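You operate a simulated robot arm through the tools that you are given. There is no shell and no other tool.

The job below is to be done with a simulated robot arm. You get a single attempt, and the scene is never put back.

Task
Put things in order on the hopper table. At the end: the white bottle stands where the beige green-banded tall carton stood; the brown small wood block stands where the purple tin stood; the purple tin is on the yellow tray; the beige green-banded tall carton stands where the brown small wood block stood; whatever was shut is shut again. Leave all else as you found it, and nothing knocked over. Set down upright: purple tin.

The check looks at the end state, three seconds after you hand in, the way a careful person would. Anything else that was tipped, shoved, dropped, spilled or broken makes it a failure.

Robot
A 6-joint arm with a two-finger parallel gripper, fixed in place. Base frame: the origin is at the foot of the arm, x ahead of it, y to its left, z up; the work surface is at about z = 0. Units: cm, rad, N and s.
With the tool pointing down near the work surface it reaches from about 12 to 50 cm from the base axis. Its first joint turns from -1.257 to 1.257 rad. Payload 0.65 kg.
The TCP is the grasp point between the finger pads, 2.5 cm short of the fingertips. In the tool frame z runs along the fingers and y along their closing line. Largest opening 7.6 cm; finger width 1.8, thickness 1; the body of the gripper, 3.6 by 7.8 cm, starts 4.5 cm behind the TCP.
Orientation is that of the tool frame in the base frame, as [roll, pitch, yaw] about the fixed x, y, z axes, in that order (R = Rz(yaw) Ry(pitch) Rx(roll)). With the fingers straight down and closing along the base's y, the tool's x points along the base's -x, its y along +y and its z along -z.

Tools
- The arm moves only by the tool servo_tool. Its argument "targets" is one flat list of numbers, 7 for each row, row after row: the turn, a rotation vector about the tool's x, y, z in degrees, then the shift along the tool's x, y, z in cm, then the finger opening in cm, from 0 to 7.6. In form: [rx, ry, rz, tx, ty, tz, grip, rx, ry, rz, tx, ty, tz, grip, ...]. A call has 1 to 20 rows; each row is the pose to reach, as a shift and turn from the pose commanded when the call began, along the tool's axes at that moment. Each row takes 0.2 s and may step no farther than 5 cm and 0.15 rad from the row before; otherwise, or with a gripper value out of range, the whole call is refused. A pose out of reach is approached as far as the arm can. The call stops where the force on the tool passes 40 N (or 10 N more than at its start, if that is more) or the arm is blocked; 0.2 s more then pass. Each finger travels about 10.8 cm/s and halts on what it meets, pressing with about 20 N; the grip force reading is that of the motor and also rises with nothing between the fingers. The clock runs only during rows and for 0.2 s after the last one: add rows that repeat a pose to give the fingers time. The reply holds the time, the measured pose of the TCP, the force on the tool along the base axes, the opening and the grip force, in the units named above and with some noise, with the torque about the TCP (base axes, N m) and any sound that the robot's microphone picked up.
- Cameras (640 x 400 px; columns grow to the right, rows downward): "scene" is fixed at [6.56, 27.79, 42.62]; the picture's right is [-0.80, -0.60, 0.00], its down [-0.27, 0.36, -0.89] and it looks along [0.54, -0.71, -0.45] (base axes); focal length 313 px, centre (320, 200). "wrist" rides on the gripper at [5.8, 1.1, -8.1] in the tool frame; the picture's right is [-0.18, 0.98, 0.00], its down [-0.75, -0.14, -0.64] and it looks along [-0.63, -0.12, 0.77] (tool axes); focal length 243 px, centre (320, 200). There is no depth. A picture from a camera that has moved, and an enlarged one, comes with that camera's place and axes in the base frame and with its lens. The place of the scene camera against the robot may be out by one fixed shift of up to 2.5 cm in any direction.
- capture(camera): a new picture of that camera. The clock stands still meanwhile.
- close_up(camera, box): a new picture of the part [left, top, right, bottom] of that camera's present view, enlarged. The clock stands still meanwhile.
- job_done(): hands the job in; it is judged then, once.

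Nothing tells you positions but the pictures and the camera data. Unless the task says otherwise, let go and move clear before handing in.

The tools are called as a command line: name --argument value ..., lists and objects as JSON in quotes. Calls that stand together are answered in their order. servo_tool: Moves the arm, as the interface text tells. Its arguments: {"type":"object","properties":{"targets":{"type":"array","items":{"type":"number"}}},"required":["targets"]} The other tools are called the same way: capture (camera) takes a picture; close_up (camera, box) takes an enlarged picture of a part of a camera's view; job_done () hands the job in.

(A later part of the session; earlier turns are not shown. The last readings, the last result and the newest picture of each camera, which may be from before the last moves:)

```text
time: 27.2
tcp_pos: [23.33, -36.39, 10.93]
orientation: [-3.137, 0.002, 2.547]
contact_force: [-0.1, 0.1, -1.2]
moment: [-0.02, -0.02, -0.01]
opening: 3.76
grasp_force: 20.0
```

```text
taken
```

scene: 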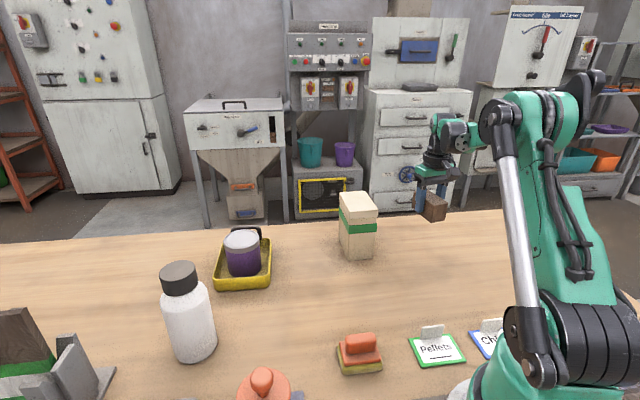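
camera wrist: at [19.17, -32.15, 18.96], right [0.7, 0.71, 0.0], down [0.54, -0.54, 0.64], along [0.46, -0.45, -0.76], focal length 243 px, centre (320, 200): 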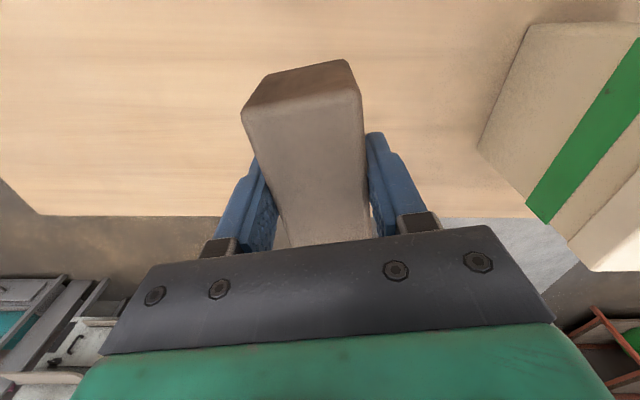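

The block hangs above the tin's old spot, about 0.3 cm off in y. I'll correct that while lowering to about 1 cm above the table, then check again.

servo_tool --targets '[0, 0, 0, 0.21, 0.22, 2, 2.9, 0, 0, 0, 0.21, 0.22, 4, 2.9, 0, 0, 0, 0.21, 0.22, 5.5, 2.9, 0, 0, 0, 0.21, 0.22, 6.3, 2.9, 0, 0, 0, 0.21, 0.22, 6.3, 2.9, 0, 0, 0, 0.21, 0.22, 6.3, 2.9]'

capture --camera "wrist"

```text
time: 28.6
tcp_pos: [23.1, -35.97, 4.6]
orientation: [-3.138, 0.001, 2.547]
contact_force: [-0.2, 0.1, -1.0]
moment: [0.01, 0.02, 0.02]
opening: 3.73
grasp_force: 19.9
```

```text
taken
camera wrist: at [18.94, -31.76, 12.56], right [0.7, 0.71, 0.0], down [0.54, -0.54, 0.64], along [0.46, -0.45, -0.76], focal length 243 px, centre (320, 200)
```

wrist: 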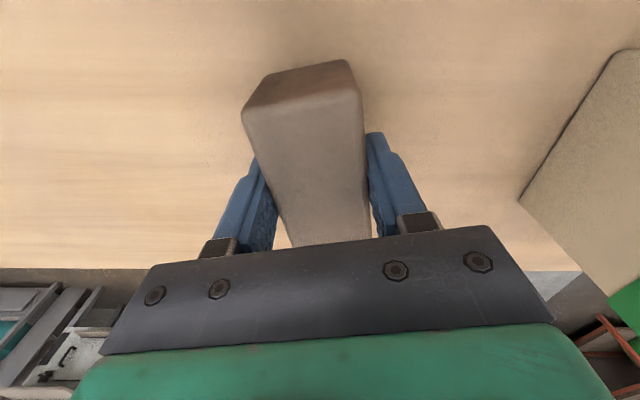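

The block's bottom is about 1 cm above the table and within 0.2 cm of the target. I'll fine-tune and lower toward contact.

servo_tool --targets '[0, 0, 0, -0.19, 0.03, 0.3, 2.9, 0, 0, 0, -0.19, 0.03, 0.6, 2.9, 0, 0, 0, -0.19, 0.03, 0.8, 2.9, 0, 0, 0, -0.19, 0.03, 0.9, 2.9, 0, 0, 0, -0.19, 0.03, 0.9, 2.9]'

```text
time: 29.8
tcp_pos: [23.29, -36.04, 3.52]
orientation: [-3.139, 0.001, 2.547]
contact_force: [-0.5, -0.1, -0.7]
moment: [0.01, 0.01, 0.0]
opening: 3.73
grasp_force: 20.0
```

servo_tool --targets '[0, 0, 0, 0, 0, 0.1, 2.9, 0, 0, 0, 0, 0, 0.2, 2.9, 0, 0, 0, 0, 0, 0.2, 2.9]'

```text
time: 30.6
tcp_pos: [23.23, -35.82, 3.35]
orientation: [-3.14, 0.002, 2.546]
contact_force: [4.5, 1.4, 16.4]
moment: [0.09, -0.12, -0.04]
opening: 3.76
grasp_force: 19.8
```

The block is down on the table (16 N). I'll ease off a millimetre and open the fingers.

servo_tool --targets '[0, 0, 0, 0, 0, -0.12, 2.9, 0, 0, 0, 0, 0, -0.12, 4.0, 0, 0, 0, 0, 0, -0.12, 5.5, 0, 0, 0, 0, 0, -0.12, 7.0, 0, 0, 0, 0, 0, -0.12, 7.6]'

capture --camera "wrist"

close_up --camera "scene" --box '[330, 160, 490, 280]'

```text
time: 31.8
tcp_pos: [23.43, -36.08, 3.54]
orientation: [-3.138, 0.002, 2.547]
contact_force: [0.6, 0.1, 0.3]
moment: [0.01, -0.03, -0.02]
opening: 7.6
grasp_force: 0.0
```

```text
taken
camera wrist: at [19.13, -31.8, 11.46], right [0.7, 0.71, 0.0], down [0.54, -0.54, 0.64], along [0.46, -0.45, -0.76], focal length 243 px, centre (320, 200)
```

wrist: 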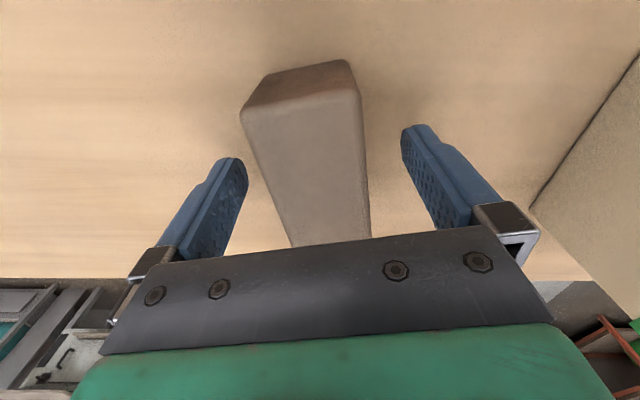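

```text
3.33 times, centred on (410, 220) of scene
camera zoom: at [6.56, 27.79, 42.62], right [-0.8, -0.6, 0.0], down [-0.27, 0.36, -0.89], along [0.54, -0.71, -0.45], focal length 1044 px, centre (20, 133)
```

zoom: 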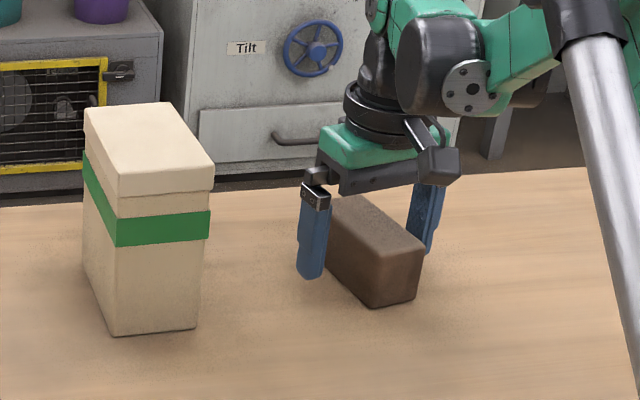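

The block stands at (23.3, -36.0), matching the tin's old spot. The carton reads as centred near (34.3, -24.5), about 5.4 × 8.5 cm and 12 cm tall, so I'll rise well clear and hover over it with a slight extra turn.

servo_tool --targets '[0, 0, 0, 0, 0, -2.5, 7.6, 0, 0, 0, 0, 0, -6, 7.6, 0, 0, 0, 0, 0, -10, 7.6, 0, 0, 0, 0, 0, -14, 7.6, 0, 0, 0, -0.3, 2, -16.5, 7.6, 0, 0, 0, -0.9, 5.3, -17, 7.6, 0, 0, 0, -1.6, 9, -17, 7.6, 0, 0, 5, -2.2, 12.5, -17, 7.6, 0, 0, 9.5, -2.66, 15.7, -17, 7.6, 0, 0, 9.5, -2.66, 15.7, -17, 7.6, 0, 0, 9.5, -2.66, 15.7, -17, 7.6]'

capture --camera "wrist"

capture --camera "scene"

```text
time: 34.2
tcp_pos: [34.31, -24.08, 20.33]
orientation: [-3.139, 0.001, 2.383]
contact_force: [0.8, 0.0, 0.0]
moment: [-0.02, 0.0, 0.04]
opening: 7.59
grasp_force: 0.0
```

```text
taken
camera wrist: at [30.86, -19.28, 28.32], right [0.81, 0.58, 0.0], down [0.45, -0.62, 0.64], along [0.38, -0.52, -0.76], focal length 243 px, centre (320, 200)
```

wrist: 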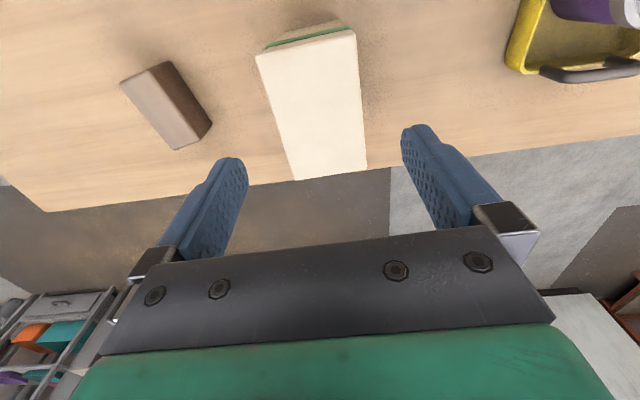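

```text
taken
```

scene: 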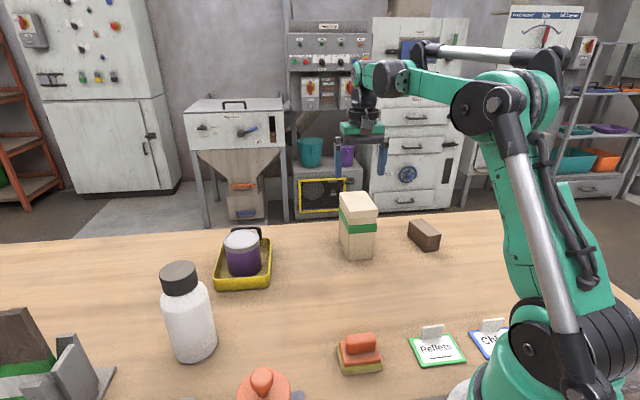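

The block stands upright in the tin's old place, and I'm hovering above the carton. I'll enlarge the wrist view for its centre, angle and top height.

close_up --camera "wrist" --box '[230, 10, 390, 190]'

close_up --camera "wrist" --box '[100, 40, 230, 170]'

```text
2.22 times, centred on (310, 100) of wrist
camera zoom: at [30.86, -19.28, 28.32], right [0.81, 0.58, 0.0], down [0.45, -0.62, 0.64], along [0.38, -0.52, -0.76], focal length 539 px, centre (342, 422)
```

zoom: 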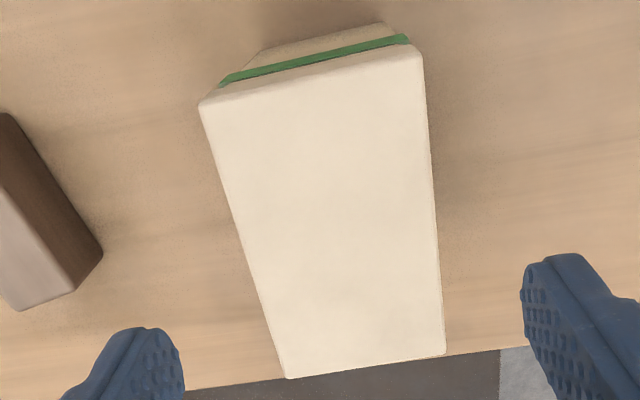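

```text
3.08 times, centred on (165, 105) of wrist
camera zoom: at [30.86, -19.28, 28.32], right [0.81, 0.58, 0.0], down [0.45, -0.62, 0.64], along [0.38, -0.52, -0.76], focal length 746 px, centre (797, 492)
```

zoom: 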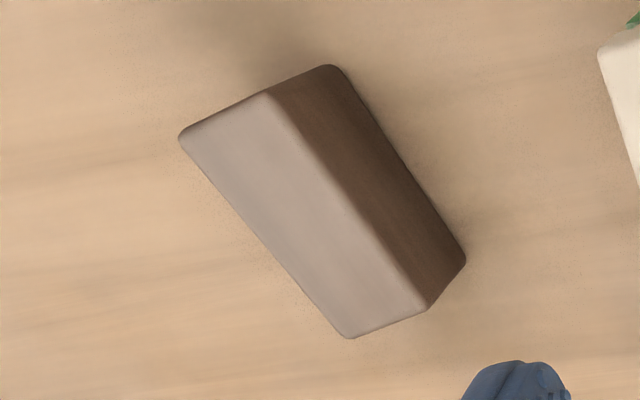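

The carton's centre is about (34.4, -24.5) with its short side along 46.5°, which already matches the finger line. I'll correct sideways and lower around its upper body, stopping with room above its top.

servo_tool --targets '[0, 0, 0, -0.36, -0.22, 1.5, 7.6, 0, 0, 0, -0.36, -0.22, 4, 7.6, 0, 0, 0, -0.36, -0.22, 4, 7.6, 0, 0, 0, -0.36, -0.22, 4, 7.6]'

capture --camera "wrist"

close_up --camera "scene" --box '[290, 140, 450, 270]'

```text
time: 35.2
tcp_pos: [34.38, -24.63, 16.33]
orientation: [-3.138, 0.001, 2.381]
contact_force: [0.1, 0.6, 0.1]
moment: [0.01, -0.04, 0.0]
opening: 7.61
grasp_force: 0.0
```

```text
taken
camera wrist: at [31.02, -19.82, 24.39], right [0.81, 0.58, 0.0], down [0.45, -0.62, 0.64], along [0.38, -0.52, -0.76], focal length 243 px, centre (320, 200)
```

wrist: 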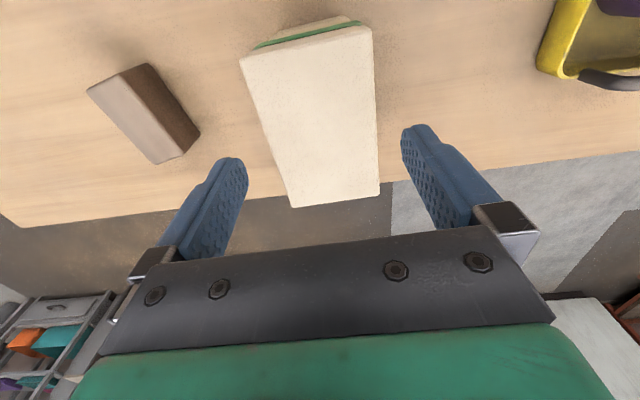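

```text
3.08 times, centred on (370, 205) of scene
camera zoom: at [6.56, 27.79, 42.62], right [-0.8, -0.6, 0.0], down [-0.27, 0.36, -0.89], along [0.54, -0.71, -0.45], focal length 964 px, centre (166, 185)
```

zoom: 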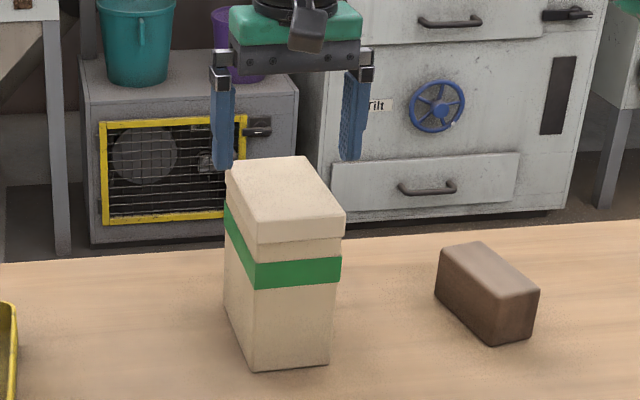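

The carton's top works out at about 11.8 cm and the gripper is centred over it. I'll lower to TCP height about 8.3 cm, leaving nearly a centimetre under the gripper body.

servo_tool --targets '[0, 0, 0, 0, 0, 2, 7.6, 0, 0, 0, 0, 0, 4, 7.6, 0, 0, 0, 0, 0, 6, 7.6, 0, 0, 0, 0, 0, 7.5, 7.6, 0, 0, 0, 0, 0, 8.0, 7.6, 0, 0, 0, 0, 0, 8.0, 7.6]'

capture --camera "wrist"

close_up --camera "scene" --box '[290, 140, 450, 270]'

```text
time: 36.6
tcp_pos: [34.45, -24.78, 8.22]
orientation: [-3.14, 0.001, 2.381]
contact_force: [-0.3, -0.1, 0.3]
moment: [0.0, 0.0, -0.01]
opening: 7.59
grasp_force: 0.1
```

```text
taken
camera wrist: at [31.08, -19.99, 16.26], right [0.81, 0.59, 0.0], down [0.45, -0.62, 0.64], along [0.38, -0.52, -0.76], focal length 243 px, centre (320, 200)
```

wrist: 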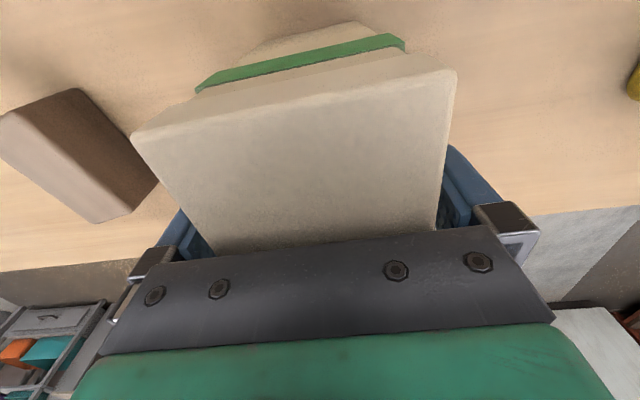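

```text
3.08 times, centred on (370, 205) of scene
camera zoom: at [6.56, 27.79, 42.62], right [-0.8, -0.6, 0.0], down [-0.27, 0.36, -0.89], along [0.54, -0.71, -0.45], focal length 964 px, centre (166, 185)
```

zoom: 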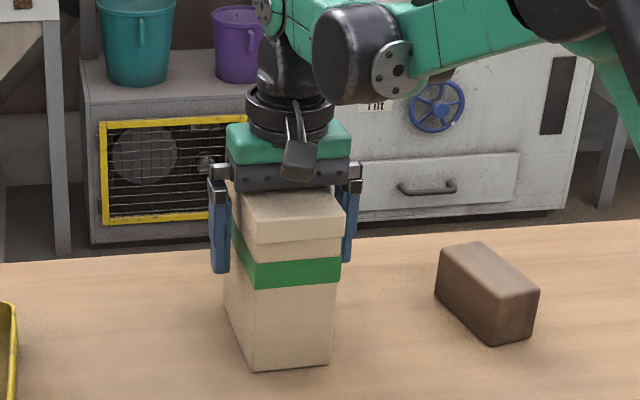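

The fingers straddle the carton's upper body with no contact forces. I'll close on it.

servo_tool --targets '[0, 0, 0, 0, 0, 0, 6.8, 0, 0, 0, 0, 0, 0, 6.0, 0, 0, 0, 0, 0, 0, 5.0, 0, 0, 0, 0, 0, 0, 5.0, 0, 0, 0, 0, 0, 0, 5.0]'

capture --camera "wrist"

close_up --camera "scene" --box '[290, 140, 450, 270]'

```text
time: 37.8
tcp_pos: [34.51, -24.87, 8.29]
orientation: [-3.14, 0.002, 2.381]
contact_force: [-0.3, 0.2, 0.4]
moment: [0.02, 0.0, 0.02]
opening: 5.76
grasp_force: 19.9
```

```text
taken
camera wrist: at [31.08, -19.99, 16.27], right [0.81, 0.59, 0.0], down [0.45, -0.62, 0.64], along [0.38, -0.52, -0.76], focal length 243 px, centre (320, 200)
```

wrist: 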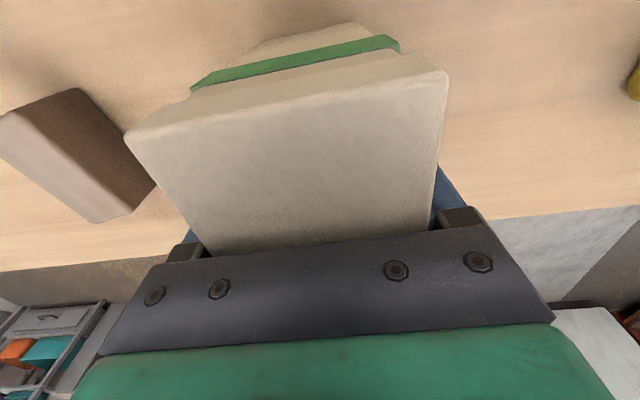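

```text
3.08 times, centred on (370, 205) of scene
camera zoom: at [6.56, 27.79, 42.62], right [-0.8, -0.6, 0.0], down [-0.27, 0.36, -0.89], along [0.54, -0.71, -0.45], focal length 964 px, centre (166, 185)
```

zoom: 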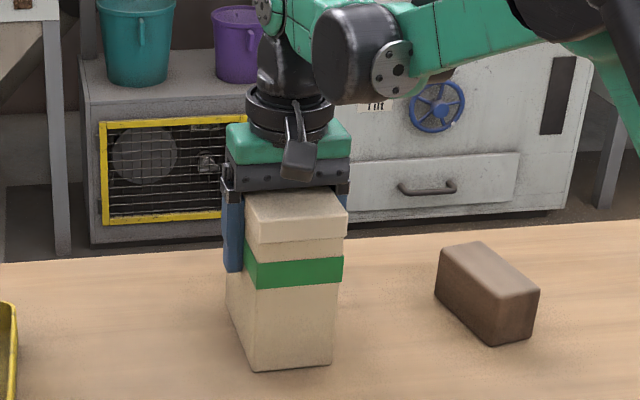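

The carton is gripped at 5.76 cm. I'll lift it a little and check that it rises straight.

servo_tool --targets '[0, 0, 0, 0, 0, -0.7, 4.8, 0, 0, 0, 0, 0, -1.5, 4.8, 0, 0, 0, 0, 0, -2.5, 4.8, 0, 0, 0, 0, 0, -2.5, 4.8]'

close_up --camera "scene" --box '[290, 140, 450, 270]'

capture --camera "wrist"

```text
time: 38.8
tcp_pos: [34.32, -24.73, 10.84]
orientation: [-3.14, 0.002, 2.381]
contact_force: [-0.9, 0.0, -1.9]
moment: [-0.03, 0.0, 0.01]
opening: 5.77
grasp_force: 19.6
```

```text
3.08 times, centred on (370, 205) of scene
camera zoom: at [6.56, 27.79, 42.62], right [-0.8, -0.6, 0.0], down [-0.27, 0.36, -0.89], along [0.54, -0.71, -0.45], focal length 964 px, centre (166, 185)
```

zoom: 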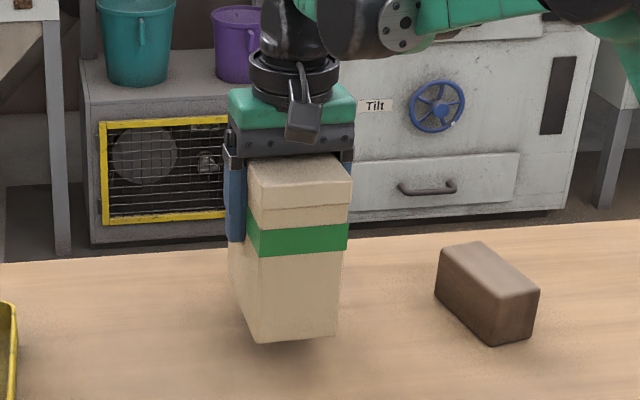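

```text
taken
camera wrist: at [30.97, -19.97, 18.78], right [0.81, 0.59, 0.0], down [0.45, -0.62, 0.64], along [0.38, -0.52, -0.76], focal length 243 px, centre (320, 200)
```

wrist: 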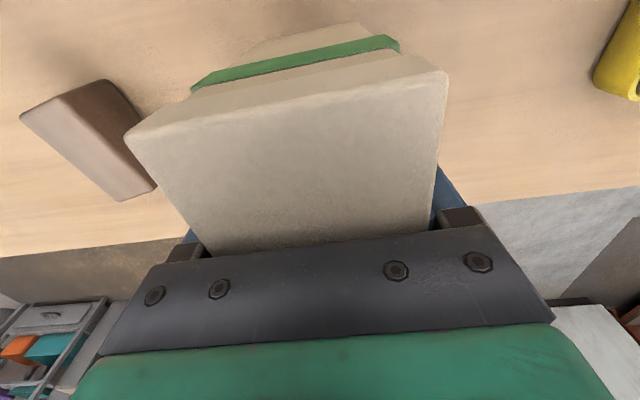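

The carton lifts straight (about 0.2 kg). I'll raise it a bit more and carry it over clear table to the block's old place at (13.4, -23.25).

servo_tool --targets '[0, 0, 0, 0, 0, -2, 4.8, 0, 0, 0, 0, 0, -4, 4.8, 0, 0, 0, 1.61, -1.34, -4, 4.8, 0, 0, 0, 3.87, -3.2, -4, 4.8, 0, 0, 0, 6.13, -5.07, -4, 4.8, 0, 0, 0, 8.39, -6.94, -4, 4.8, 0, 0, 0, 10.65, -8.81, -4, 4.8, 0, 0, 0, 12.91, -10.68, -4, 4.8, 0, 0, 0, 14.85, -12.28, -4, 4.8, 0, 0, 0, 16.14, -13.35, -4, 4.8, 0, 0, 0, 16.14, -13.35, -4, 4.8, 0, 0, 0, 16.14, -13.35, -4, 4.8]'

capture --camera "wrist"

capture --camera "scene"

```text
time: 41.4
tcp_pos: [13.48, -23.3, 14.82]
orientation: [-3.14, 0.001, 2.382]
contact_force: [1.0, -0.7, -1.2]
moment: [-0.01, -0.01, -0.01]
opening: 5.8
grasp_force: 19.6
```

```text
taken
camera wrist: at [9.98, -18.43, 22.85], right [0.81, 0.59, 0.0], down [0.45, -0.62, 0.64], along [0.38, -0.52, -0.76], focal length 243 px, centre (320, 200)
```

wrist: 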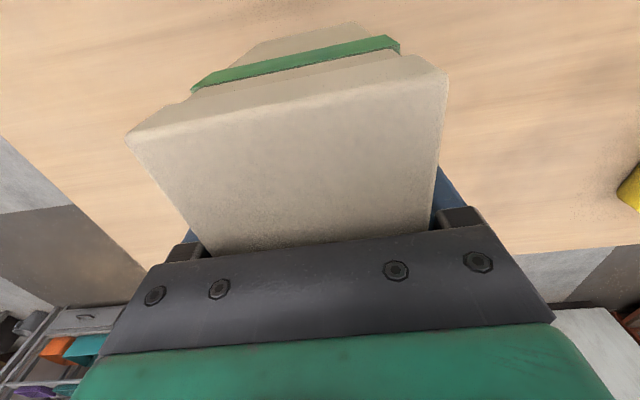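

```text
taken
```

scene: 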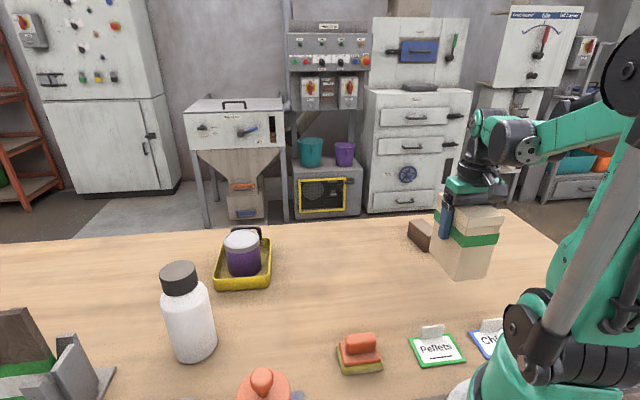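

The carton is above the block's old place within about 0.15 cm. I'll lower it to just above the table.

servo_tool --targets '[0, 0, 0, -0.15, -0.02, 1.5, 4.8, 0, 0, 0, -0.15, -0.02, 3, 4.8, 0, 0, 0, -0.15, -0.02, 4.5, 4.8, 0, 0, 0, -0.15, -0.02, 5.7, 4.8, 0, 0, 0, -0.15, -0.02, 5.7, 4.8, 0, 0, 0, -0.15, -0.02, 5.7, 4.8]'

capture --camera "wrist"

close_up --camera "scene" --box '[390, 190, 550, 320]'

```text
time: 42.8
tcp_pos: [13.7, -23.33, 9.25]
orientation: [-3.142, 0.002, 2.38]
contact_force: [0.1, 0.4, -0.8]
moment: [0.03, -0.02, 0.0]
opening: 5.79
grasp_force: 20.3
```

```text
taken
camera wrist: at [10.23, -18.57, 17.1], right [0.81, 0.59, 0.0], down [0.45, -0.62, 0.64], along [0.38, -0.52, -0.76], focal length 243 px, centre (320, 200)
```

wrist: 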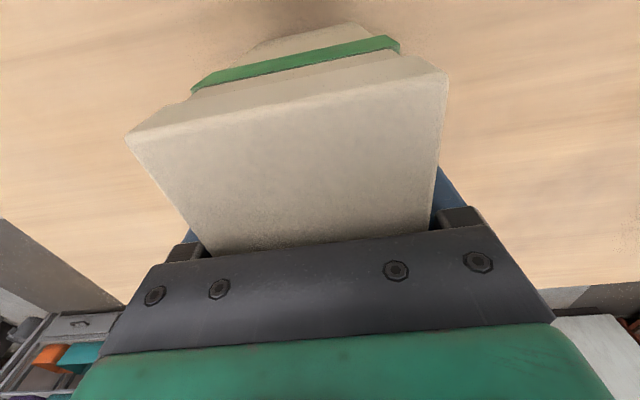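

```text
3.08 times, centred on (470, 255) of scene
camera zoom: at [6.56, 27.79, 42.62], right [-0.8, -0.6, 0.0], down [-0.27, 0.36, -0.89], along [0.54, -0.71, -0.45], focal length 964 px, centre (-142, 31)
```

zoom: 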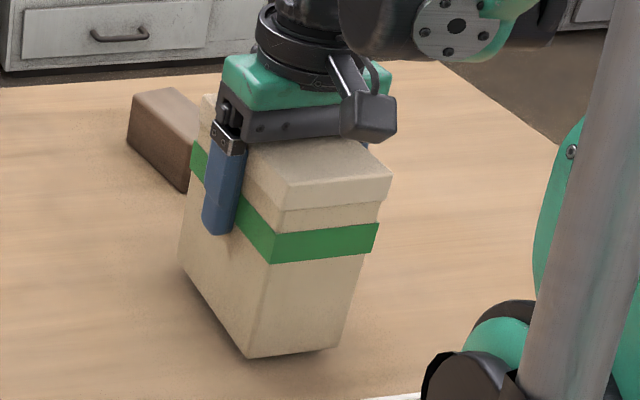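

The carton is about 0.8 cm above the table and slightly (0.16 cm) too far in x. I'll correct and lower further.

servo_tool --targets '[0, 0, 0, 0.13, -0.1, 0.3, 4.8, 0, 0, 0, 0.13, -0.1, 0.5, 4.8, 0, 0, 0, 0.13, -0.1, 0.7, 4.8, 0, 0, 0, 0.13, -0.1, 0.7, 4.8]'

```text
time: 43.8
tcp_pos: [13.57, -23.42, 8.44]
orientation: [-3.141, 0.002, 2.381]
contact_force: [0.2, -0.9, -2.0]
moment: [0.01, -0.02, 0.0]
opening: 5.77
grasp_force: 20.1
```

servo_tool --targets '[0, 0, 0, 0, 0, 0.1, 4.8, 0, 0, 0, 0, 0, 0.2, 4.8, 0, 0, 0, 0, 0, 0.2, 4.8]'

```text
time: 44.6
tcp_pos: [13.65, -23.44, 8.2]
orientation: [-3.139, 0.002, 2.381]
contact_force: [-2.7, 0.3, 13.2]
moment: [0.15, -0.2, 0.06]
opening: 5.8
grasp_force: 19.9
```

The carton touches the table (13 N). I'll ease off and open.

servo_tool --targets '[0, 0, 0, 0, 0, -0.12, 4.8, 0, 0, 0, 0, 0, -0.12, 5.9, 0, 0, 0, 0, 0, -0.12, 6.6, 0, 0, 0, 0, 0, -0.12, 7.6, 0, 0, 0, 0, 0, -0.12, 7.6]'

capture --camera "wrist"

close_up --camera "scene" --box '[390, 190, 550, 320]'

```text
time: 45.8
tcp_pos: [13.6, -23.52, 8.48]
orientation: [-3.138, 0.003, 2.38]
contact_force: [0.5, -0.7, 0.1]
moment: [0.02, -0.03, -0.02]
opening: 7.59
grasp_force: 0.0
```

```text
taken
camera wrist: at [10.12, -18.63, 16.37], right [0.81, 0.59, 0.0], down [0.45, -0.62, 0.64], along [0.38, -0.52, -0.76], focal length 243 px, centre (320, 200)
```

wrist: 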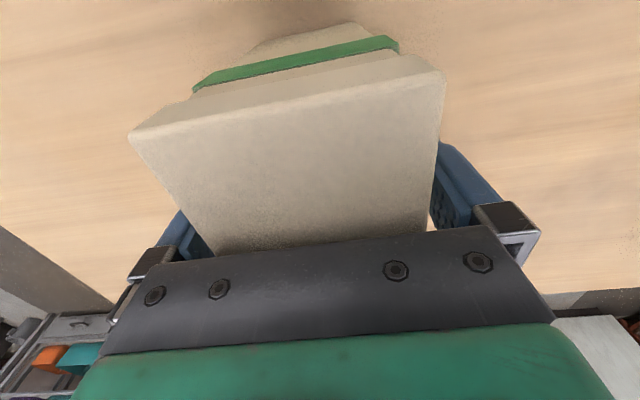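

```text
3.08 times, centred on (470, 255) of scene
camera zoom: at [6.56, 27.79, 42.62], right [-0.8, -0.6, 0.0], down [-0.27, 0.36, -0.89], along [0.54, -0.71, -0.45], focal length 964 px, centre (-142, 31)
```

zoom: 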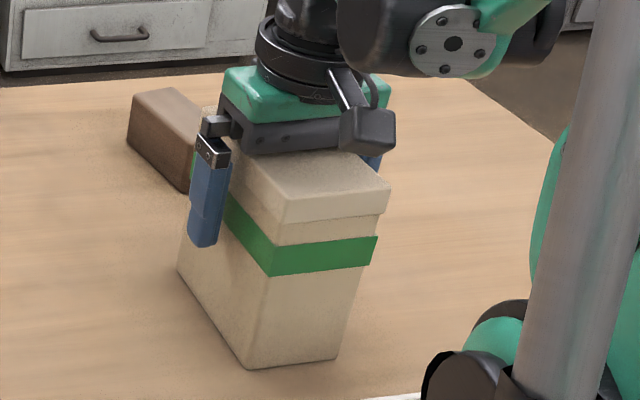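

The carton stands at the block's old place, released and upright. I'll lift straight up clear of it, turn the tool back, and fly over open table toward the white bottle near (41, 12.5).

servo_tool --targets '[0, 0, 0, 0, 0, -3, 7.6, 0, 0, 0, 0, 0, -6.5, 7.6, 0, 0, 0, 0, 0, -10.5, 7.6, 0, 0, -8.5, 0.37, 2.87, -10.5, 7.6, 0, 0, -17, 0.9, 6.98, -10.5, 7.6, 0, 0, -25.5, 1.48, 11.49, -10.5, 7.6, 0, 0, -34, 2.06, 16.0, -10.5, 7.6, 0, 0, -42, 2.64, 20.5, -10.5, 7.6, 0, 0, -43.4, 3.22, 25.03, -10.5, 7.6, 0, 0, -43.4, 3.8, 29.54, -10.5, 7.6, 0, 0, -43.4, 4.33, 33.6, -10.5, 7.6, 0, 0, -43.4, 4.86, 37.75, -10.5, 7.6, 0, 0, -43.4, 5.28, 41.03, -10.5, 7.6, 0, 0, -43.4, 5.28, 41.03, -10.5, 7.6, 0, 0, -43.4, 5.28, 41.03, -10.5, 7.6]'

capture --camera "wrist"

capture --camera "scene"

```text
time: 49.0
tcp_pos: [38.19, 10.22, 18.91]
orientation: [-3.137, -0.002, 3.138]
contact_force: [-0.3, -0.5, 0.6]
moment: [-0.02, 0.01, -0.03]
opening: 7.61
grasp_force: 0.1
```

```text
taken
camera wrist: at [32.37, 11.37, 26.92], right [0.19, 0.98, 0.0], down [0.75, -0.14, 0.64], along [0.63, -0.12, -0.77], focal length 243 px, centre (320, 200)
```

wrist: 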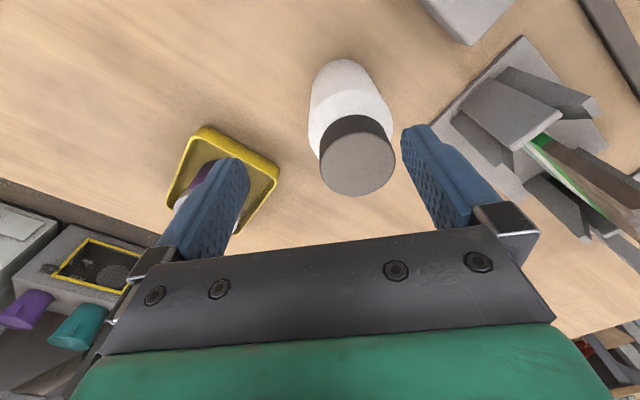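

```text
taken
```

scene: 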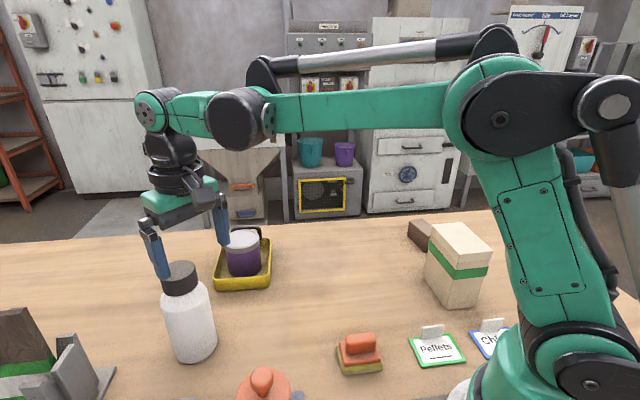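

The carton, block and tin all stand upright in their new places, and the bottle is now below and just ahead of the gripper, with a grey stand beyond it on the right. I'll enlarge the wrist view for the bottle's position and heights.

close_up --camera "wrist" --box '[270, 40, 430, 210]'

close_up --camera "wrist" --box '[380, 0, 640, 250]'

close_up --camera "scene" --box '[110, 200, 270, 370]'

```text
2.35 times, centred on (350, 125) of wrist
camera zoom: at [32.37, 11.37, 26.92], right [0.19, 0.98, 0.0], down [0.75, -0.14, 0.64], along [0.63, -0.12, -0.77], focal length 571 px, centre (249, 376)
```

zoom: 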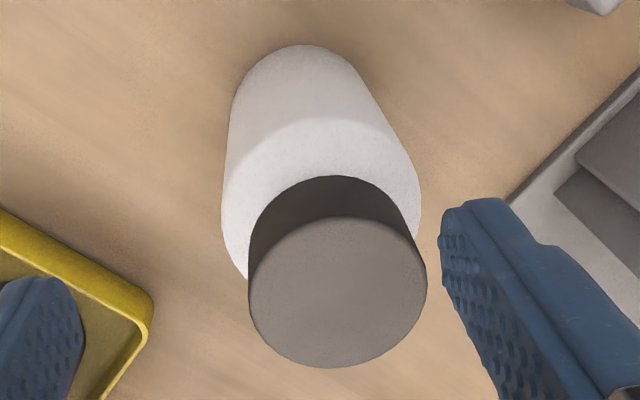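

```text
1.60 times, centred on (510, 125) of wrist
camera zoom: at [32.37, 11.37, 26.92], right [0.19, 0.98, 0.0], down [0.75, -0.14, 0.64], along [0.63, -0.12, -0.77], focal length 388 px, centre (16, 320)
```

zoom: 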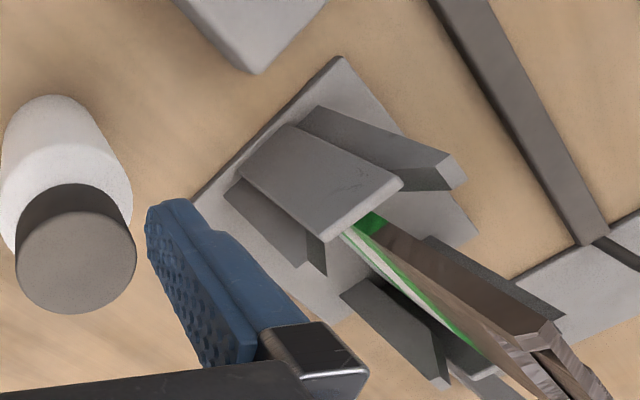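

```text
2.35 times, centred on (190, 285) of scene
camera zoom: at [6.56, 27.79, 42.62], right [-0.8, -0.6, 0.0], down [-0.27, 0.36, -0.89], along [0.54, -0.71, -0.45], focal length 737 px, centre (626, 0)
```

zoom: 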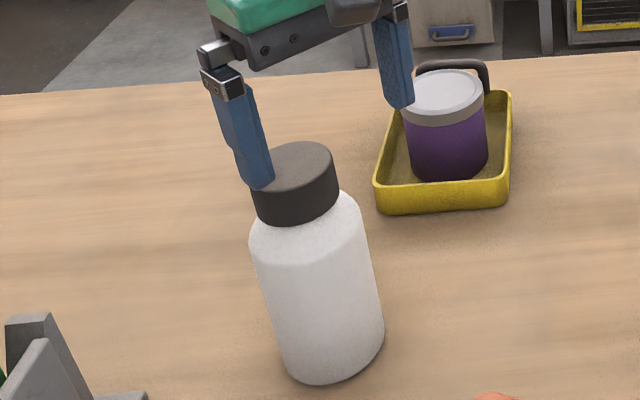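

The bottle's centre works out at about (40.6, 12.0), 6.6 cm wide, about 14.2 cm tall with the shoulder near 10 cm; the grey stand is over 3 cm clear of the fingers. I'll centre above it and look once more before lowering.

servo_tool --targets '[0, 0, 0, -1.2, 0.9, 0, 7.6, 0, 0, 0, -2.43, 1.73, 0, 7.6, 0, 0, 0, -2.43, 1.73, 0.3, 7.6, 0, 0, 0, -2.43, 1.73, 0.3, 7.6]'

capture --camera "wrist"

close_up --camera "wrist" --box '[240, 20, 400, 180]'

close_up --camera "scene" --box '[110, 200, 270, 370]'

```text
time: 50.0
tcp_pos: [40.68, 11.75, 18.53]
orientation: [-3.138, 0.002, 3.137]
contact_force: [-0.2, 0.1, 0.0]
moment: [0.0, 0.02, 0.01]
opening: 7.62
grasp_force: 0.0
```

```text
taken
camera wrist: at [34.79, 12.88, 26.53], right [0.19, 0.98, 0.0], down [0.75, -0.14, 0.64], along [0.63, -0.12, -0.77], focal length 243 px, centre (320, 200)
```

wrist: 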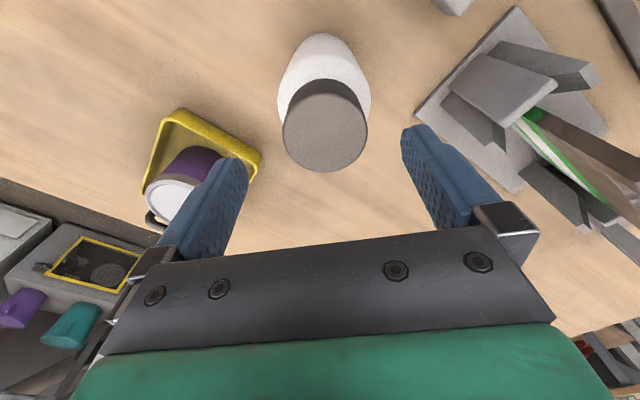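

```text
2.50 times, centred on (320, 100) of wrist
camera zoom: at [34.79, 12.88, 26.53], right [0.19, 0.98, 0.0], down [0.75, -0.14, 0.64], along [0.63, -0.12, -0.77], focal length 606 px, centre (320, 450)
```

zoom: 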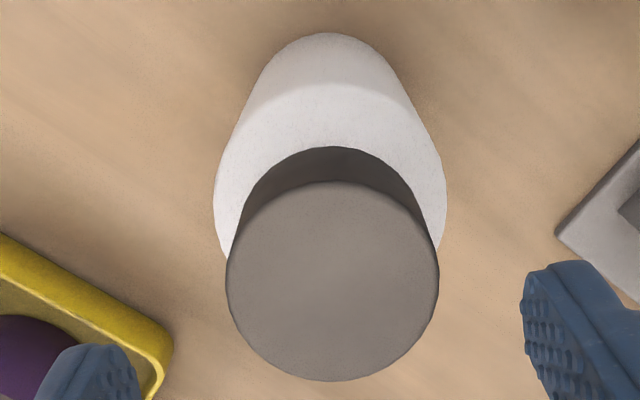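

```text
2.35 times, centred on (190, 285) of scene
camera zoom: at [6.56, 27.79, 42.62], right [-0.8, -0.6, 0.0], down [-0.27, 0.36, -0.89], along [0.54, -0.71, -0.45], focal length 737 px, centre (626, 0)
```

zoom: 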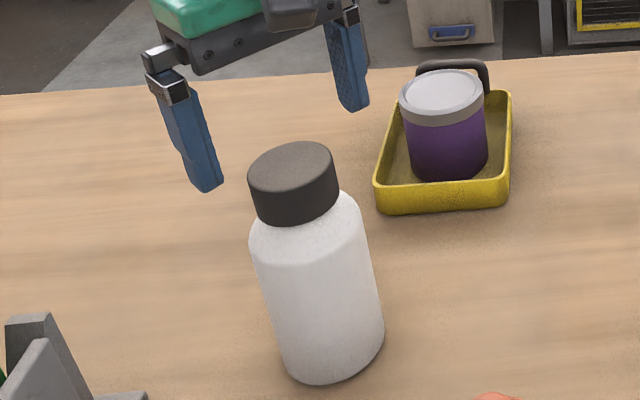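

The refined bottle centre is (40.47, 12.04) with its top near 14.4 cm. I'll correct by a few millimetres and lower until the fingertips are beside the shoulder, then check.

servo_tool --targets '[0, 0, 0, 0.12, 0.26, 1.5, 7.6, 0, 0, 0, 0.12, 0.26, 3.5, 7.6, 0, 0, 0, 0.12, 0.26, 5.5, 7.6, 0, 0, 0, 0.12, 0.26, 5.5, 7.6, 0, 0, 0, 0.12, 0.26, 5.5, 7.6]'

capture --camera "wrist"

close_up --camera "scene" --box '[110, 200, 270, 370]'

```text
time: 51.2
tcp_pos: [40.42, 11.74, 12.98]
orientation: [-3.138, 0.0, 3.138]
contact_force: [-0.1, -0.7, 0.3]
moment: [0.02, 0.01, -0.01]
opening: 7.61
grasp_force: 0.0
```

```text
taken
camera wrist: at [34.54, 12.92, 21.04], right [0.19, 0.98, 0.0], down [0.75, -0.14, 0.64], along [0.63, -0.12, -0.77], focal length 243 px, centre (320, 200)
```

wrist: 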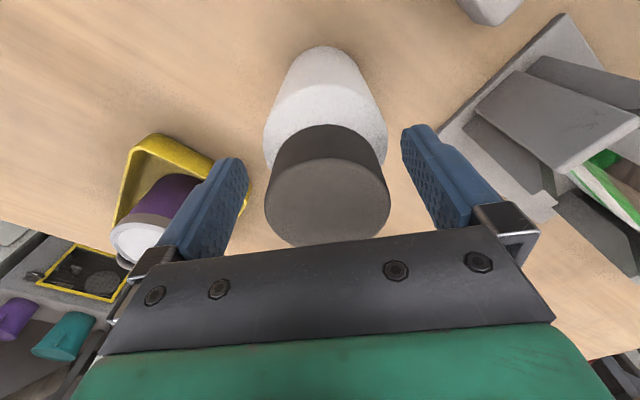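

```text
2.35 times, centred on (190, 285) of scene
camera zoom: at [6.56, 27.79, 42.62], right [-0.8, -0.6, 0.0], down [-0.27, 0.36, -0.89], along [0.54, -0.71, -0.45], focal length 737 px, centre (626, 0)
```

zoom: 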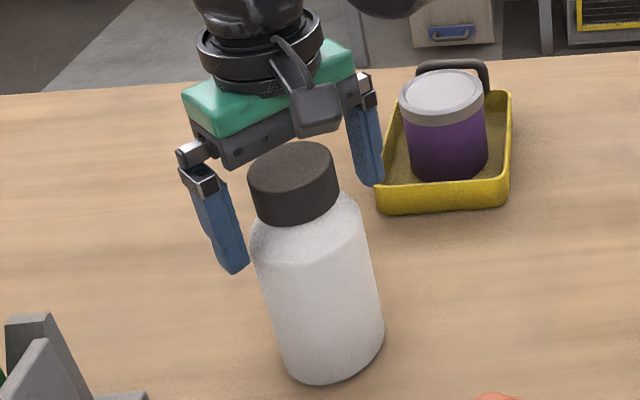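

The gripper is centred within about 0.25 cm, and the fingertips are alongside the shoulder. I'll correct and lower the remaining 2.5 cm slowly, watching for contact with the cap.

servo_tool --targets '[0, 0, 0, -0.13, 0.24, 0.5, 7.6, 0, 0, 0, -0.13, 0.24, 1.0, 7.6, 0, 0, 0, -0.13, 0.24, 1.6, 7.6, 0, 0, 0, -0.13, 0.24, 2.1, 7.6, 0, 0, 0, -0.13, 0.24, 2.4, 7.6, 0, 0, 0, -0.13, 0.24, 2.4, 7.6]'

capture --camera "wrist"

close_up --camera "scene" --box '[110, 200, 270, 370]'

```text
time: 52.6
tcp_pos: [40.43, 12.06, 10.7]
orientation: [-3.139, -0.001, 3.139]
contact_force: [-0.1, -0.3, 0.2]
moment: [0.01, -0.02, 0.02]
opening: 7.59
grasp_force: 0.1
```

```text
taken
camera wrist: at [34.65, 13.29, 18.59], right [0.19, 0.98, 0.0], down [0.75, -0.14, 0.64], along [0.63, -0.12, -0.77], focal length 243 px, centre (320, 200)
```

wrist: 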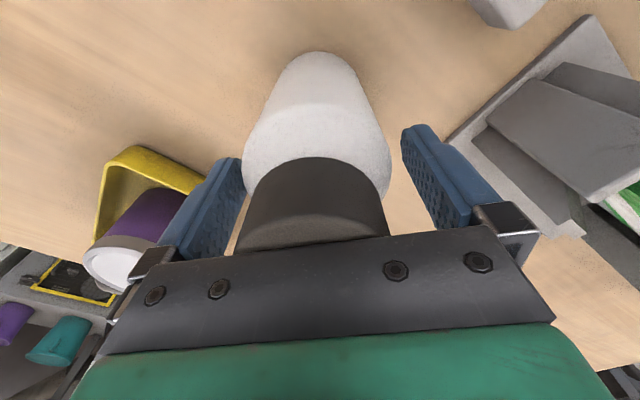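

```text
2.35 times, centred on (190, 285) of scene
camera zoom: at [6.56, 27.79, 42.62], right [-0.8, -0.6, 0.0], down [-0.27, 0.36, -0.89], along [0.54, -0.71, -0.45], focal length 737 px, centre (626, 0)
```

zoom: 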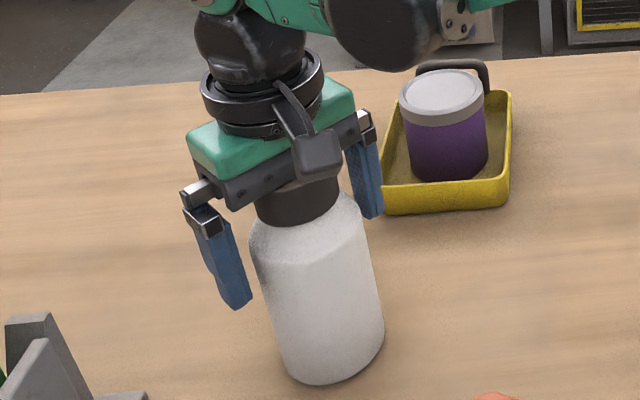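

The gripper is about 0.15 cm too far toward +y. I'll shift back slightly and then close on the bottle's upper body.

servo_tool --targets '[0, 0, 0, 0, -0.17, 0, 7.6, 0, 0, 0, 0, -0.17, 0, 7.6, 0, 0, 0, 0, -0.17, 0, 7.0, 0, 0, 0, 0, -0.17, 0, 6.4, 0, 0, 0, 0, -0.17, 0, 5.6, 0, 0, 0, 0, -0.17, 0, 5.6]'

capture --camera "wrist"

close_up --camera "scene" --box '[110, 200, 270, 370]'

```text
time: 54.0
tcp_pos: [40.47, 12.01, 10.53]
orientation: [-3.139, 0.0, 3.138]
contact_force: [-0.4, 0.2, 1.7]
moment: [0.17, 0.0, 0.01]
opening: 6.15
grasp_force: 19.9
```

```text
taken
camera wrist: at [34.65, 13.13, 18.59], right [0.19, 0.98, 0.0], down [0.75, -0.14, 0.64], along [0.63, -0.12, -0.77], focal length 243 px, centre (320, 200)
```

wrist: 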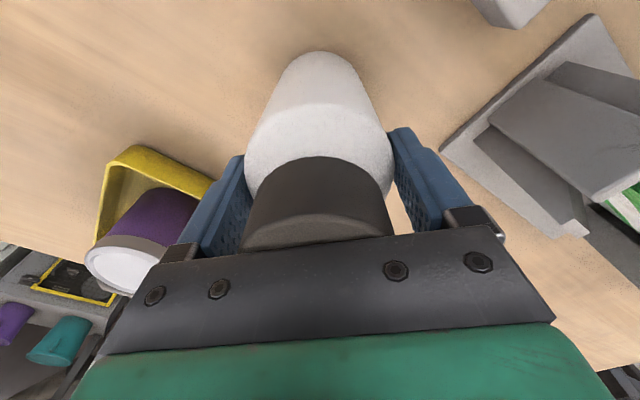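

```text
2.35 times, centred on (190, 285) of scene
camera zoom: at [6.56, 27.79, 42.62], right [-0.8, -0.6, 0.0], down [-0.27, 0.36, -0.89], along [0.54, -0.71, -0.45], focal length 737 px, centre (626, 0)
```

zoom: 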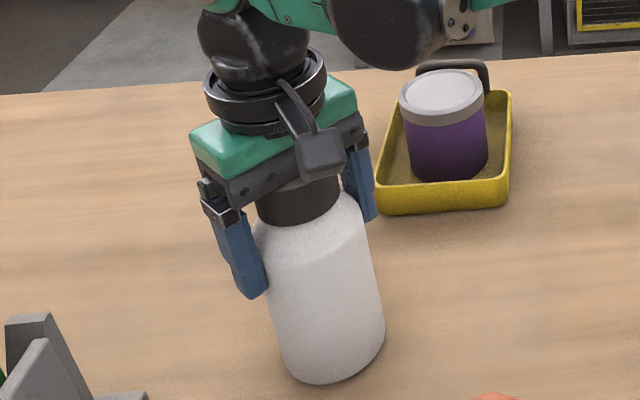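

The bottle is held at 6.15 cm with about 20 N. I'll lift gently and check weight and hold.

servo_tool --targets '[0, 0, 0, 0, 0, -0.4, 5.2, 0, 0, 0, 0, 0, -0.8, 5.2, 0, 0, 0, 0, 0, -1.5, 5.2, 0, 0, 0, 0, 0, -1.5, 5.2]'

close_up --camera "scene" --box '[110, 200, 270, 370]'

capture --camera "wrist"

```text
time: 55.0
tcp_pos: [40.55, 11.96, 12.22]
orientation: [-3.138, -0.001, 3.138]
contact_force: [-0.5, -1.2, -3.5]
moment: [0.01, 0.02, 0.0]
opening: 6.16
grasp_force: 19.6
```

```text
2.35 times, centred on (190, 285) of scene
camera zoom: at [6.56, 27.79, 42.62], right [-0.8, -0.6, 0.0], down [-0.27, 0.36, -0.89], along [0.54, -0.71, -0.45], focal length 737 px, centre (626, 0)
```

zoom: 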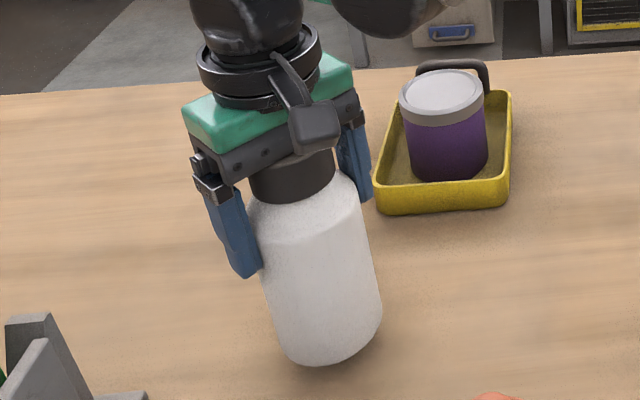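

```text
taken
camera wrist: at [34.71, 13.08, 20.13], right [0.19, 0.98, 0.0], down [0.75, -0.14, 0.64], along [0.63, -0.12, -0.77], focal length 243 px, centre (320, 200)
```

wrist: 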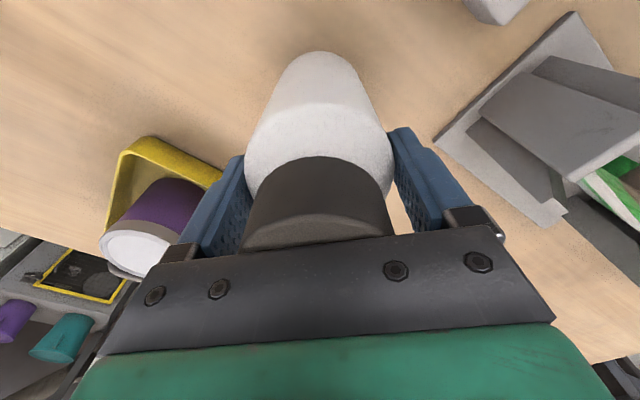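

The bottle lifts cleanly (about 0.35 kg). I'll raise it to give about 9 cm of clearance and carry it, staying inside of the tray, to above the carton's old place at (34.5, -24.6).

servo_tool --targets '[0, 0, 0, 0, 0, -2, 5.2, 0, 0, 0, 0.5, -0.5, -4.5, 5.2, 0, 0, 0, 1.5, -2, -6.5, 5.2, 0, 0, 0, 2.5, -4.5, -8, 5.2, 0, 0, 0, 3.5, -7.5, -8, 5.2, 0, 0, 0, 4.5, -10.5, -8, 5.2, 0, 0, 0, 5, -13.5, -8, 5.2, 0, 0, 0, 5.3, -16.5, -8, 5.2, 0, 0, 0, 5.5, -19.5, -8, 5.2, 0, 0, 0, 5.6, -22.5, -8, 5.2, 0, 0, 0, 5.7, -25.5, -8, 5.2, 0, 0, 0, 5.8, -28.5, -8, 5.2, 0, 0, 0, 5.9, -31.5, -8, 5.2, 0, 0, 0, 6, -34.3, -8, 5.2, 0, 0, 0, 6, -36.58, -8, 5.2, 0, 0, 0, 6, -36.58, -8, 5.2, 0, 0, 0, 6, -36.58, -8, 5.2]'

capture --camera "wrist"

capture --camera "scene"

```text
time: 58.6
tcp_pos: [34.25, -24.72, 20.2]
orientation: [-3.138, 0.0, 3.138]
contact_force: [-0.4, 0.3, -3.3]
moment: [0.01, -0.02, -0.04]
opening: 6.13
grasp_force: 20.1
```

```text
taken
camera wrist: at [28.47, -23.52, 28.14], right [0.19, 0.98, 0.0], down [0.75, -0.14, 0.64], along [0.63, -0.12, -0.77], focal length 243 px, centre (320, 200)
```

wrist: 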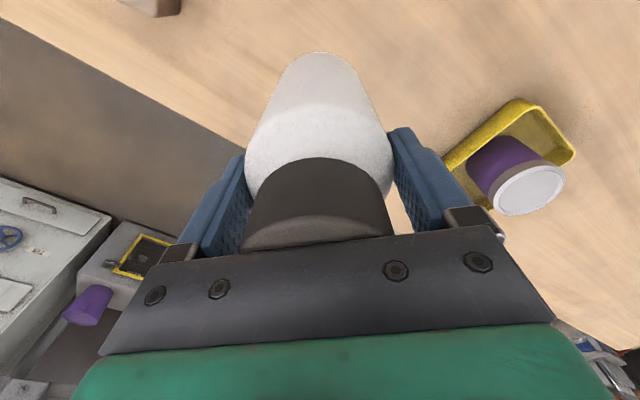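

```text
taken
```

scene: 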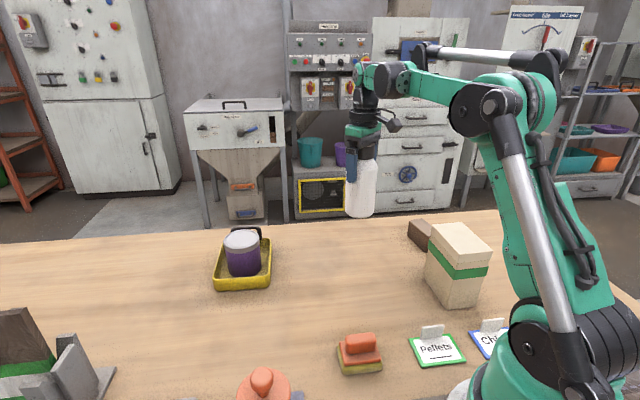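

The bottle hangs above the carton's old spot, about 0.2 cm short in x. I'll correct and lower to about 1 cm above the table.

servo_tool --targets '[0, 0, 0, -0.23, 0.02, 2, 5.2, 0, 0, 0, -0.23, 0.02, 4, 5.2, 0, 0, 0, -0.23, 0.02, 6, 5.2, 0, 0, 0, -0.23, 0.02, 7.6, 5.2, 0, 0, 0, -0.23, 0.02, 8.3, 5.2, 0, 0, 0, -0.23, 0.02, 8.3, 5.2]'

capture --camera "wrist"

close_up --camera "scene" --box '[290, 140, 450, 270]'

```text
time: 60.0
tcp_pos: [34.35, -24.74, 11.95]
orientation: [-3.138, 0.002, 3.137]
contact_force: [-1.2, 0.4, -2.9]
moment: [-0.04, -0.01, 0.01]
opening: 6.13
grasp_force: 20.2
```

```text
taken
camera wrist: at [28.63, -23.57, 19.94], right [0.19, 0.98, 0.0], down [0.75, -0.14, 0.64], along [0.63, -0.12, -0.77], focal length 243 px, centre (320, 200)
```

wrist: 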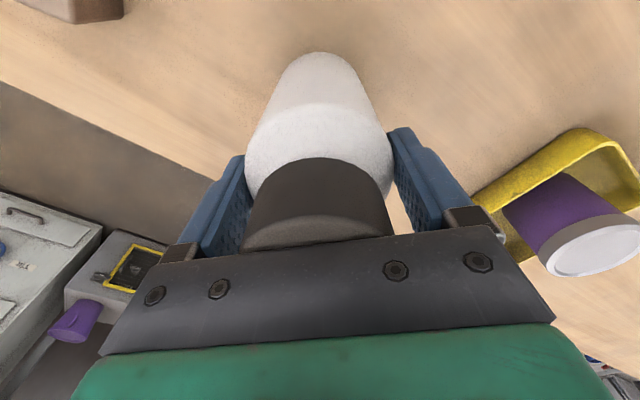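

```text
3.08 times, centred on (370, 205) of scene
camera zoom: at [6.56, 27.79, 42.62], right [-0.8, -0.6, 0.0], down [-0.27, 0.36, -0.89], along [0.54, -0.71, -0.45], focal length 964 px, centre (166, 185)
```

zoom: 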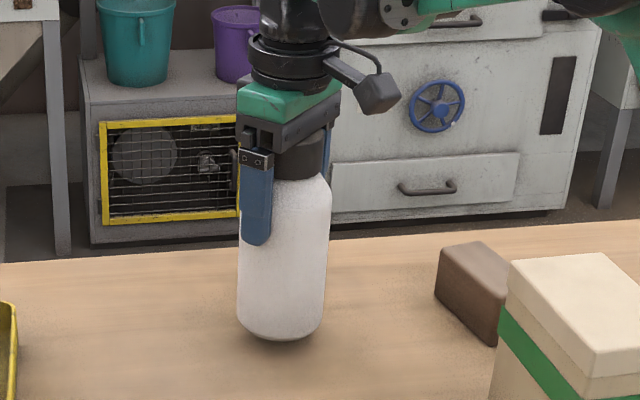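

The bottle is about 1.3 cm above the table and well aligned with the carton's old footprint. I'll lower further in small steps.

servo_tool --targets '[0, 0, 0, -0.07, 0.07, 0.4, 5.2, 0, 0, 0, -0.07, 0.07, 0.8, 5.2, 0, 0, 0, -0.07, 0.07, 1.05, 5.2, 0, 0, 0, -0.07, 0.07, 1.05, 5.2]'

```text
time: 61.0
tcp_pos: [34.43, -24.57, 10.86]
orientation: [-3.138, 0.001, 3.139]
contact_force: [0.4, -0.5, -3.2]
moment: [0.01, 0.01, 0.01]
opening: 6.15
grasp_force: 19.9
```

servo_tool --targets '[0, 0, 0, 0, 0, 0.1, 5.2, 0, 0, 0, 0, 0, 0.2, 5.2, 0, 0, 0, 0, 0, 0.2, 5.2]'

```text
time: 61.8
tcp_pos: [34.39, -24.52, 10.58]
orientation: [-3.139, 0.001, 3.137]
contact_force: [-0.2, -0.9, -2.9]
moment: [-0.03, 0.02, -0.01]
opening: 6.13
grasp_force: 19.8
```

servo_tool --targets '[0, 0, 0, 0, 0, 0.08, 5.2, 0, 0, 0, 0, 0, 0.15, 5.2, 0, 0, 0, 0, 0, 0.15, 5.2]'

```text
time: 62.6
tcp_pos: [34.6, -24.55, 10.53]
orientation: [-3.138, 0.001, 3.138]
contact_force: [1.7, 0.0, 15.3]
moment: [0.35, -0.1, -0.06]
opening: 6.14
grasp_force: 20.5
```

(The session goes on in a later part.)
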